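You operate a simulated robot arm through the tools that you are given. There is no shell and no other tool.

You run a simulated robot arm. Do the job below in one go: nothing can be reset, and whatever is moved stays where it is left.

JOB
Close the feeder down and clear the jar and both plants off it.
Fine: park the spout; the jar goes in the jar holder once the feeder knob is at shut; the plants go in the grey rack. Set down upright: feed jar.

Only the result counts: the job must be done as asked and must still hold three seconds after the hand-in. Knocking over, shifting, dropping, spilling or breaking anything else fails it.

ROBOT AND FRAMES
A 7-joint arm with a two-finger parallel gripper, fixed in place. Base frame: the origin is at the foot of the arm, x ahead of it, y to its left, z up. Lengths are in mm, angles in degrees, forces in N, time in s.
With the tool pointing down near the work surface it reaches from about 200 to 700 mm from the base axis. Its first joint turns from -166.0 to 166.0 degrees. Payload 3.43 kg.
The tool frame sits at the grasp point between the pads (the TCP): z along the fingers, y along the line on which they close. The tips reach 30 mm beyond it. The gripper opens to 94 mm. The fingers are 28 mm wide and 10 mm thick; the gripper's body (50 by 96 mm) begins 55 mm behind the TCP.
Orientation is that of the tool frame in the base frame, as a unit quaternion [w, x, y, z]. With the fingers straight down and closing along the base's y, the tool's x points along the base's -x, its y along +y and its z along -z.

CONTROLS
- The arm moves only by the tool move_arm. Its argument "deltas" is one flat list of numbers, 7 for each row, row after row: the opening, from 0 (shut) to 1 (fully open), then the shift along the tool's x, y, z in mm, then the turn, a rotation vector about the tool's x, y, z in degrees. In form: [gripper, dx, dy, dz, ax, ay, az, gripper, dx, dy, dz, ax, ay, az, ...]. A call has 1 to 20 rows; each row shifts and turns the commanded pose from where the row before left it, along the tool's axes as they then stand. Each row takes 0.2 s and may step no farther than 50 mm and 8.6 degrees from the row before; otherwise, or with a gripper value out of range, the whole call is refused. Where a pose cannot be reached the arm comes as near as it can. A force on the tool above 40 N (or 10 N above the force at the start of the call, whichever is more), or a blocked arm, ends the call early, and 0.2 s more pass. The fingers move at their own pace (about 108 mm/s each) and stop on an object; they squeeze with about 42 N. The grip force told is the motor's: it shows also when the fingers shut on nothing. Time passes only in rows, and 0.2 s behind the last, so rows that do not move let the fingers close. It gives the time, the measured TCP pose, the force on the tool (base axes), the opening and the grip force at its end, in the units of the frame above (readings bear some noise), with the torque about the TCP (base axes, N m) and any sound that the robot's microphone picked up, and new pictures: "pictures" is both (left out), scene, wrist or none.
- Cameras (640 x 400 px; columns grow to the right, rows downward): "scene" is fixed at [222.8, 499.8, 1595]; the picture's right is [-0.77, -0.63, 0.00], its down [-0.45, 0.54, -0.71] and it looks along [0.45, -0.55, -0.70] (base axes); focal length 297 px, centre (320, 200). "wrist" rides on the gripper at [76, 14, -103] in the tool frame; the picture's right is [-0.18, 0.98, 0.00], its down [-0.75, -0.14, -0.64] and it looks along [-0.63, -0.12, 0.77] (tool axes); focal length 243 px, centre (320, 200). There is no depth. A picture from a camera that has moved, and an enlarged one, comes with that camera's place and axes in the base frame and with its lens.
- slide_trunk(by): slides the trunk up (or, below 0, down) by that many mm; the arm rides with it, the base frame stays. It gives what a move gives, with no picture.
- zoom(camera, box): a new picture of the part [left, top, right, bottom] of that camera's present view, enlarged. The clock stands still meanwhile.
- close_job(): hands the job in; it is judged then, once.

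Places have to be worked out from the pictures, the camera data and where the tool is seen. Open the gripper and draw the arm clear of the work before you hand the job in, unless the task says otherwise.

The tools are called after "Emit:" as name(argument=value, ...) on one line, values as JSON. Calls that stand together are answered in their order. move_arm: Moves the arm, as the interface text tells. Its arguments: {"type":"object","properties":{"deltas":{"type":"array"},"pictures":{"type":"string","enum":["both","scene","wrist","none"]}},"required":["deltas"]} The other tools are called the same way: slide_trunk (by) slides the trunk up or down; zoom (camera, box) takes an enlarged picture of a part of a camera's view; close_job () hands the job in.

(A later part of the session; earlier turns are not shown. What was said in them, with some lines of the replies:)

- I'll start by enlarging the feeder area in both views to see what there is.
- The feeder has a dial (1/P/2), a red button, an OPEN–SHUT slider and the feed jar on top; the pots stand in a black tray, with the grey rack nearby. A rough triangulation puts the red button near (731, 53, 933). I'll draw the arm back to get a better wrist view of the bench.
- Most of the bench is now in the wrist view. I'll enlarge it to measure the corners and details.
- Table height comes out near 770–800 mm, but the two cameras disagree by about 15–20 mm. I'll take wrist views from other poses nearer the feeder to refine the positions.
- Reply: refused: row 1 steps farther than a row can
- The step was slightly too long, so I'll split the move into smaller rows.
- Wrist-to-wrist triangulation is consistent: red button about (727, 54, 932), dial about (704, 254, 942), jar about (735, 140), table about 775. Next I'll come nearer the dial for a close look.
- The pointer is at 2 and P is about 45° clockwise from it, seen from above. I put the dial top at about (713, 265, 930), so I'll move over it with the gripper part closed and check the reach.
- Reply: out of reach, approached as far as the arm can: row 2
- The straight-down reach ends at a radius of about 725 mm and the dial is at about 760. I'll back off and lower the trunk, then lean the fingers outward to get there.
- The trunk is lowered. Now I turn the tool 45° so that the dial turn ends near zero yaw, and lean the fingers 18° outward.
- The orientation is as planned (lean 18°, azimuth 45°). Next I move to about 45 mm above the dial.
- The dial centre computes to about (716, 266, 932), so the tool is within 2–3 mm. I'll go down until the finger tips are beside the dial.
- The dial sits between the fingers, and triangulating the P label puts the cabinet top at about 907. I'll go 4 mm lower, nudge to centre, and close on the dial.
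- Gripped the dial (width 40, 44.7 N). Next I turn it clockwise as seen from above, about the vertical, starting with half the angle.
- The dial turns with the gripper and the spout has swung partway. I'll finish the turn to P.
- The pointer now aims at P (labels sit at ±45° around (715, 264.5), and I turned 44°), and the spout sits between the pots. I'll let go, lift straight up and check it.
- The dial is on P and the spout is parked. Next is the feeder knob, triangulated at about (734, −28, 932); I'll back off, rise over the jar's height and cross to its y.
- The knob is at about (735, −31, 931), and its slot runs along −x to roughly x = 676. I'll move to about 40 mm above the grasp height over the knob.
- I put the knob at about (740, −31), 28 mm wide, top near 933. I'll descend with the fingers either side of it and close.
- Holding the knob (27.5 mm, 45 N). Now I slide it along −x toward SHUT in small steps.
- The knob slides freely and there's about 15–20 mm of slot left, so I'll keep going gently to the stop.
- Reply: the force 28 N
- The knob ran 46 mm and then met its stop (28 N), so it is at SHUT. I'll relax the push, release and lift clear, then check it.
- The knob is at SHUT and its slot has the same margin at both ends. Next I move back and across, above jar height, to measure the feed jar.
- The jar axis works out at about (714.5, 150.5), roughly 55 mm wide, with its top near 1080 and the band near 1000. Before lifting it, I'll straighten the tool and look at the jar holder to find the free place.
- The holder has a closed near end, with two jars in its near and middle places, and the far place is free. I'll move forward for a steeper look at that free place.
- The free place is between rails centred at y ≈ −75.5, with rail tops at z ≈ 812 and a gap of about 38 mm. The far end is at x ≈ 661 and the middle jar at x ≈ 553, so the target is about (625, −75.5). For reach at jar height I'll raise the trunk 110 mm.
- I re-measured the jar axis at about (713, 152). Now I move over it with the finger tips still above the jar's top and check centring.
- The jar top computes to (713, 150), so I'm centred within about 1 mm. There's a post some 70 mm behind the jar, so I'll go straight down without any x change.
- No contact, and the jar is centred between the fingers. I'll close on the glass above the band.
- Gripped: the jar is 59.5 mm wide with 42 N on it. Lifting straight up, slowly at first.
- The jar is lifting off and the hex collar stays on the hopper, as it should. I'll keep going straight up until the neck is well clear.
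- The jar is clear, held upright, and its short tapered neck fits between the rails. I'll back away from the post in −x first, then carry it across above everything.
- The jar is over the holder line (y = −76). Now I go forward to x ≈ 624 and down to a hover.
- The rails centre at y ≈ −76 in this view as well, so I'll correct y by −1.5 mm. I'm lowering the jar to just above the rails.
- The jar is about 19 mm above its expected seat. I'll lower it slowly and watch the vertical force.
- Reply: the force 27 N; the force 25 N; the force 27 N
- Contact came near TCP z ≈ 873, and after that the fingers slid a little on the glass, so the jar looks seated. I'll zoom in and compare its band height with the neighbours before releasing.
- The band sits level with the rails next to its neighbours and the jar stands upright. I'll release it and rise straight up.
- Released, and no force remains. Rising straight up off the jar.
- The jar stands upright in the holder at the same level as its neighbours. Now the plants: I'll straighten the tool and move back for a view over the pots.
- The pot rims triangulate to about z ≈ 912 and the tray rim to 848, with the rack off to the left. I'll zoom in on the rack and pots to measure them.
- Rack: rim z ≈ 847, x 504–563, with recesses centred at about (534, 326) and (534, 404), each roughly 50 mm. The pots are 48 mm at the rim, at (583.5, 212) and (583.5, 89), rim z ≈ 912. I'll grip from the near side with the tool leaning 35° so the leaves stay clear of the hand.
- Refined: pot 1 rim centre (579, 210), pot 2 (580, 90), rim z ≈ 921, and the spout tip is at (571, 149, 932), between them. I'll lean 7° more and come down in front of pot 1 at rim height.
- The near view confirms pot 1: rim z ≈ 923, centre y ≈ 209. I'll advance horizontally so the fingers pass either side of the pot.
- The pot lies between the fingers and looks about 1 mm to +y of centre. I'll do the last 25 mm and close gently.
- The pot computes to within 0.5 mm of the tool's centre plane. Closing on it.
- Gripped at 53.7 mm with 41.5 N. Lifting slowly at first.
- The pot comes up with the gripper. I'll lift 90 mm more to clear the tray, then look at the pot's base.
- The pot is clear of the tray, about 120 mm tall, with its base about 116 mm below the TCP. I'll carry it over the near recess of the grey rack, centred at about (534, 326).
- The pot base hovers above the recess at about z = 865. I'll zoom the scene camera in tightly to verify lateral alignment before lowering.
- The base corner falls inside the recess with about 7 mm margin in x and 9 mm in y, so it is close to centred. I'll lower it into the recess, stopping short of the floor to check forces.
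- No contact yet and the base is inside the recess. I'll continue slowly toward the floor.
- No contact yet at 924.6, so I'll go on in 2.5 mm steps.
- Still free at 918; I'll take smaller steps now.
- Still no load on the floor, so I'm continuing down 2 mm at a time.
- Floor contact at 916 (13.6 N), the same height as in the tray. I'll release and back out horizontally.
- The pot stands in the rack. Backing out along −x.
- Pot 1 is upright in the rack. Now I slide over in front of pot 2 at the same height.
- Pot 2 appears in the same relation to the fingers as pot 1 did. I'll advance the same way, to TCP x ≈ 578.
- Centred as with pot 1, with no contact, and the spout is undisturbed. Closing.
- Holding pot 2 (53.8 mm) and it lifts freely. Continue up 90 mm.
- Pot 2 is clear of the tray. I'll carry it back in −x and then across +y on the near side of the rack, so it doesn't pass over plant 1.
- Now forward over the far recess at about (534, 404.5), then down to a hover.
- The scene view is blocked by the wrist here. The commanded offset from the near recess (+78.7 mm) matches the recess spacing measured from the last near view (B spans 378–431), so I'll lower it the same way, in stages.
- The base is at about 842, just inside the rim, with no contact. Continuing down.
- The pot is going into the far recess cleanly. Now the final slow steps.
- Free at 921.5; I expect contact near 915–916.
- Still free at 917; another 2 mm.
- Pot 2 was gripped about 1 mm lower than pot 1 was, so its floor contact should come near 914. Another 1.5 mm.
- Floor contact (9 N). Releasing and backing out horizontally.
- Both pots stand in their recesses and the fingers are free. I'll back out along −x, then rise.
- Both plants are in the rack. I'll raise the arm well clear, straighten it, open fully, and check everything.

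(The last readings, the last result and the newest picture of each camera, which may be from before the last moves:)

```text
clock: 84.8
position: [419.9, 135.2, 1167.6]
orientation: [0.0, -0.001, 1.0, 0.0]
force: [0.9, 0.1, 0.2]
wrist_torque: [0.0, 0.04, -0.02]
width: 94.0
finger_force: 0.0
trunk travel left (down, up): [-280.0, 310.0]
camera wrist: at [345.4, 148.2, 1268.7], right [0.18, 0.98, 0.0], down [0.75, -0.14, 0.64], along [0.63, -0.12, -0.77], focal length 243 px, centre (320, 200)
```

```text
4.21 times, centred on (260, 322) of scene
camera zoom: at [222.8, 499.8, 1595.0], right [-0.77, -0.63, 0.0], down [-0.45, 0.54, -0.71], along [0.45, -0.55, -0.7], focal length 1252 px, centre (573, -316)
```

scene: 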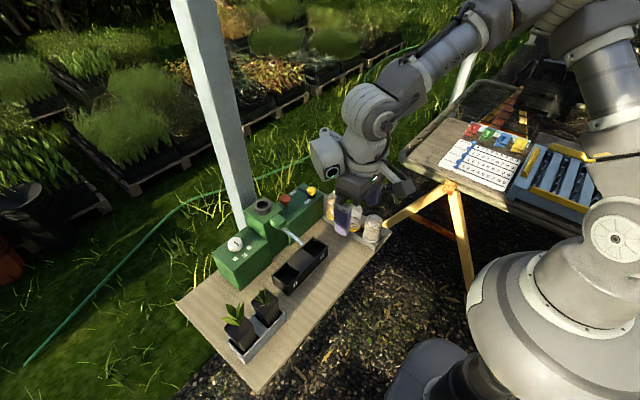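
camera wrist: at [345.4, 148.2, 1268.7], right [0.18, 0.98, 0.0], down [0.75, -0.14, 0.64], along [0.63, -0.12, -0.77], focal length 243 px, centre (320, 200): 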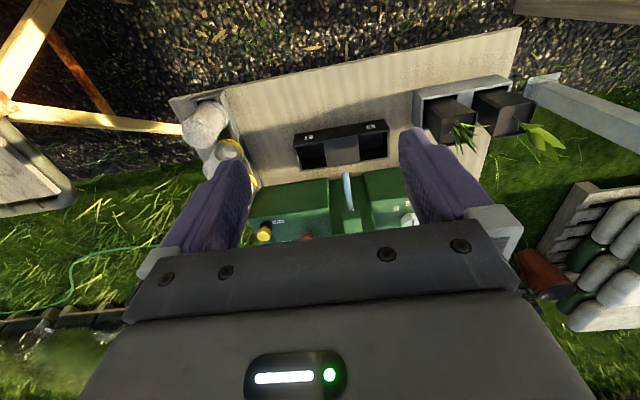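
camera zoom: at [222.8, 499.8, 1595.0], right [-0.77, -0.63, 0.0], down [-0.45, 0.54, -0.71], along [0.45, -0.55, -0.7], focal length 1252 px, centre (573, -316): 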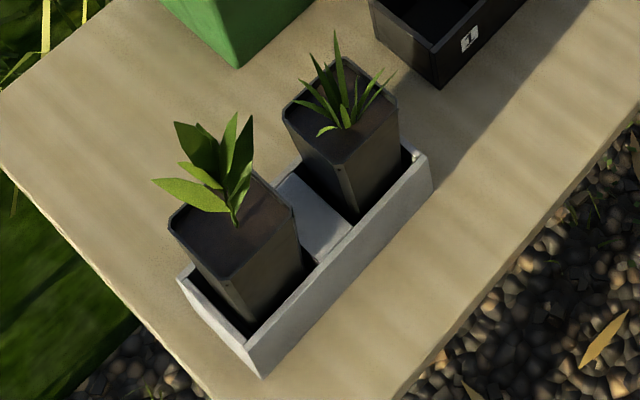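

The dial is on P, the knob at SHUT, and both plants are in the grey rack. I'll move the arm a little further away for a clear last look at the jars.

Emit:
move_arm(deltas=[1, 0, -45, -15, 0, 0, 0, 1, 0, -45, -15, 0, 0, 0, 1, 0, -45, -15, 0, 0, 0, 1, 0, -45, -15, 0, 0, 0, 1, 0, -45, -15, 0, 0, 0, 1, 0, 0, 0, 0, 0, 0])

Emit:
zoom(camera="scene", box=[310, 175, 400, 245])

Emit:
zoom(camera="wrist", box=[240, 40, 440, 200])

```text
clock: 86.2
position: [419.8, -90.6, 1243.6]
orientation: [0.0, -0.001, 1.0, 0.0]
force: [0.5, 0.3, 0.3]
wrist_torque: [0.0, -0.01, 0.03]
width: 94.2
finger_force: 0.1
trunk travel left (down, up): [-280.0, 310.0]
camera wrist: at [344.1, -77.7, 1344.9], right [0.18, 0.98, 0.0], down [0.75, -0.14, 0.64], along [0.63, -0.12, -0.77], focal length 243 px, centre (320, 200)
```

scene: 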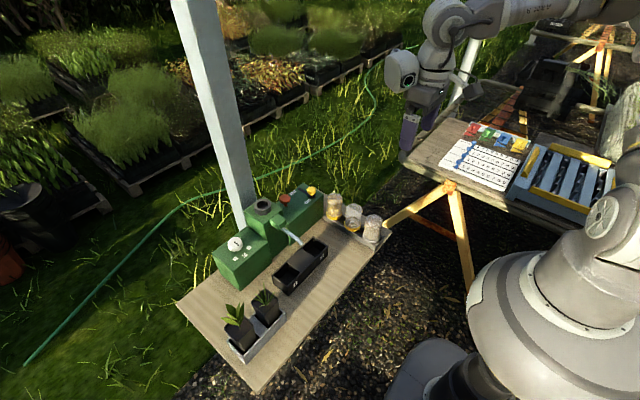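
wrist: 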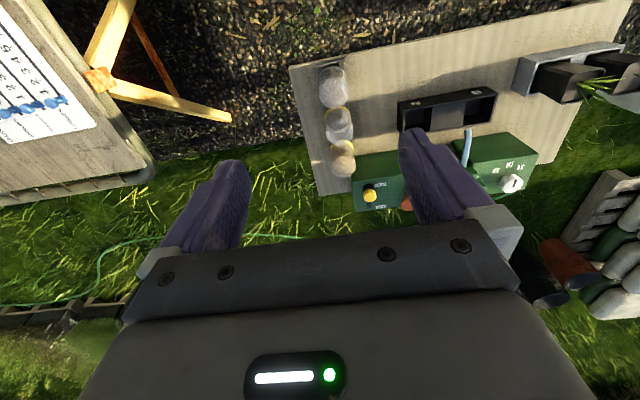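

```text
5.71 times, centred on (355, 210) of scene
camera zoom: at [222.8, 499.8, 1595.0], right [-0.77, -0.63, 0.0], down [-0.45, 0.54, -0.71], along [0.45, -0.55, -0.7], focal length 1699 px, centre (120, 143)
```

zoom: 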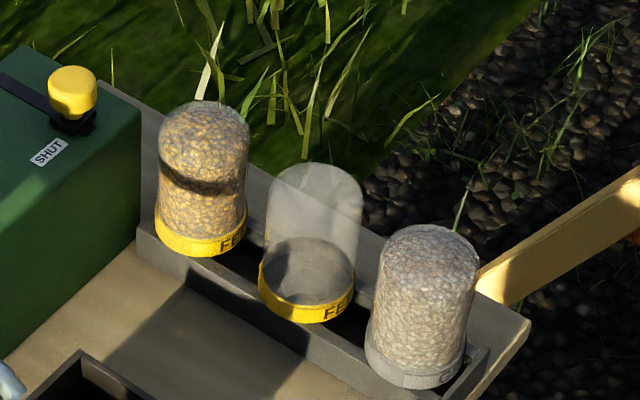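

```text
2.50 times, centred on (340, 120) of wrist
camera zoom: at [344.1, -77.7, 1344.9], right [0.18, 0.98, 0.0], down [0.75, -0.14, 0.64], along [0.63, -0.12, -0.77], focal length 606 px, centre (270, 400)
```

zoom: 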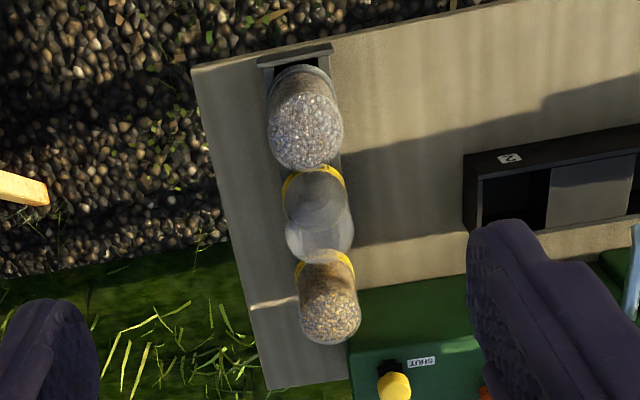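

Everything is in place: spout parked at P, knob at SHUT, the feed jar upright in the holder beside the two untouched jars, and both plants upright in the grey rack. The gripper is open and clear of the work, so I'm handing in.

Emit:
close_job()

```text
The job is handed in.
```

The feeder is closed down and cleared, and I've handed the job in. The result of the check hasn't come back.

- **Spout:** the dial is at P and the spout is parked midway between the two pot positions.
- **Feeder knob:** I slid it until it hit its stop at SHUT, before touching the jar.
- **Feed jar:** it stands upright in the free far place of the jar holder, level with the two jars already there.
- **Plants:** both pots are upright in the grey rack, one in each recess.

In the last pictures nothing else had been knocked or shifted. I didn't touch the red button. The gripper is open and the arm is clear of the bench.
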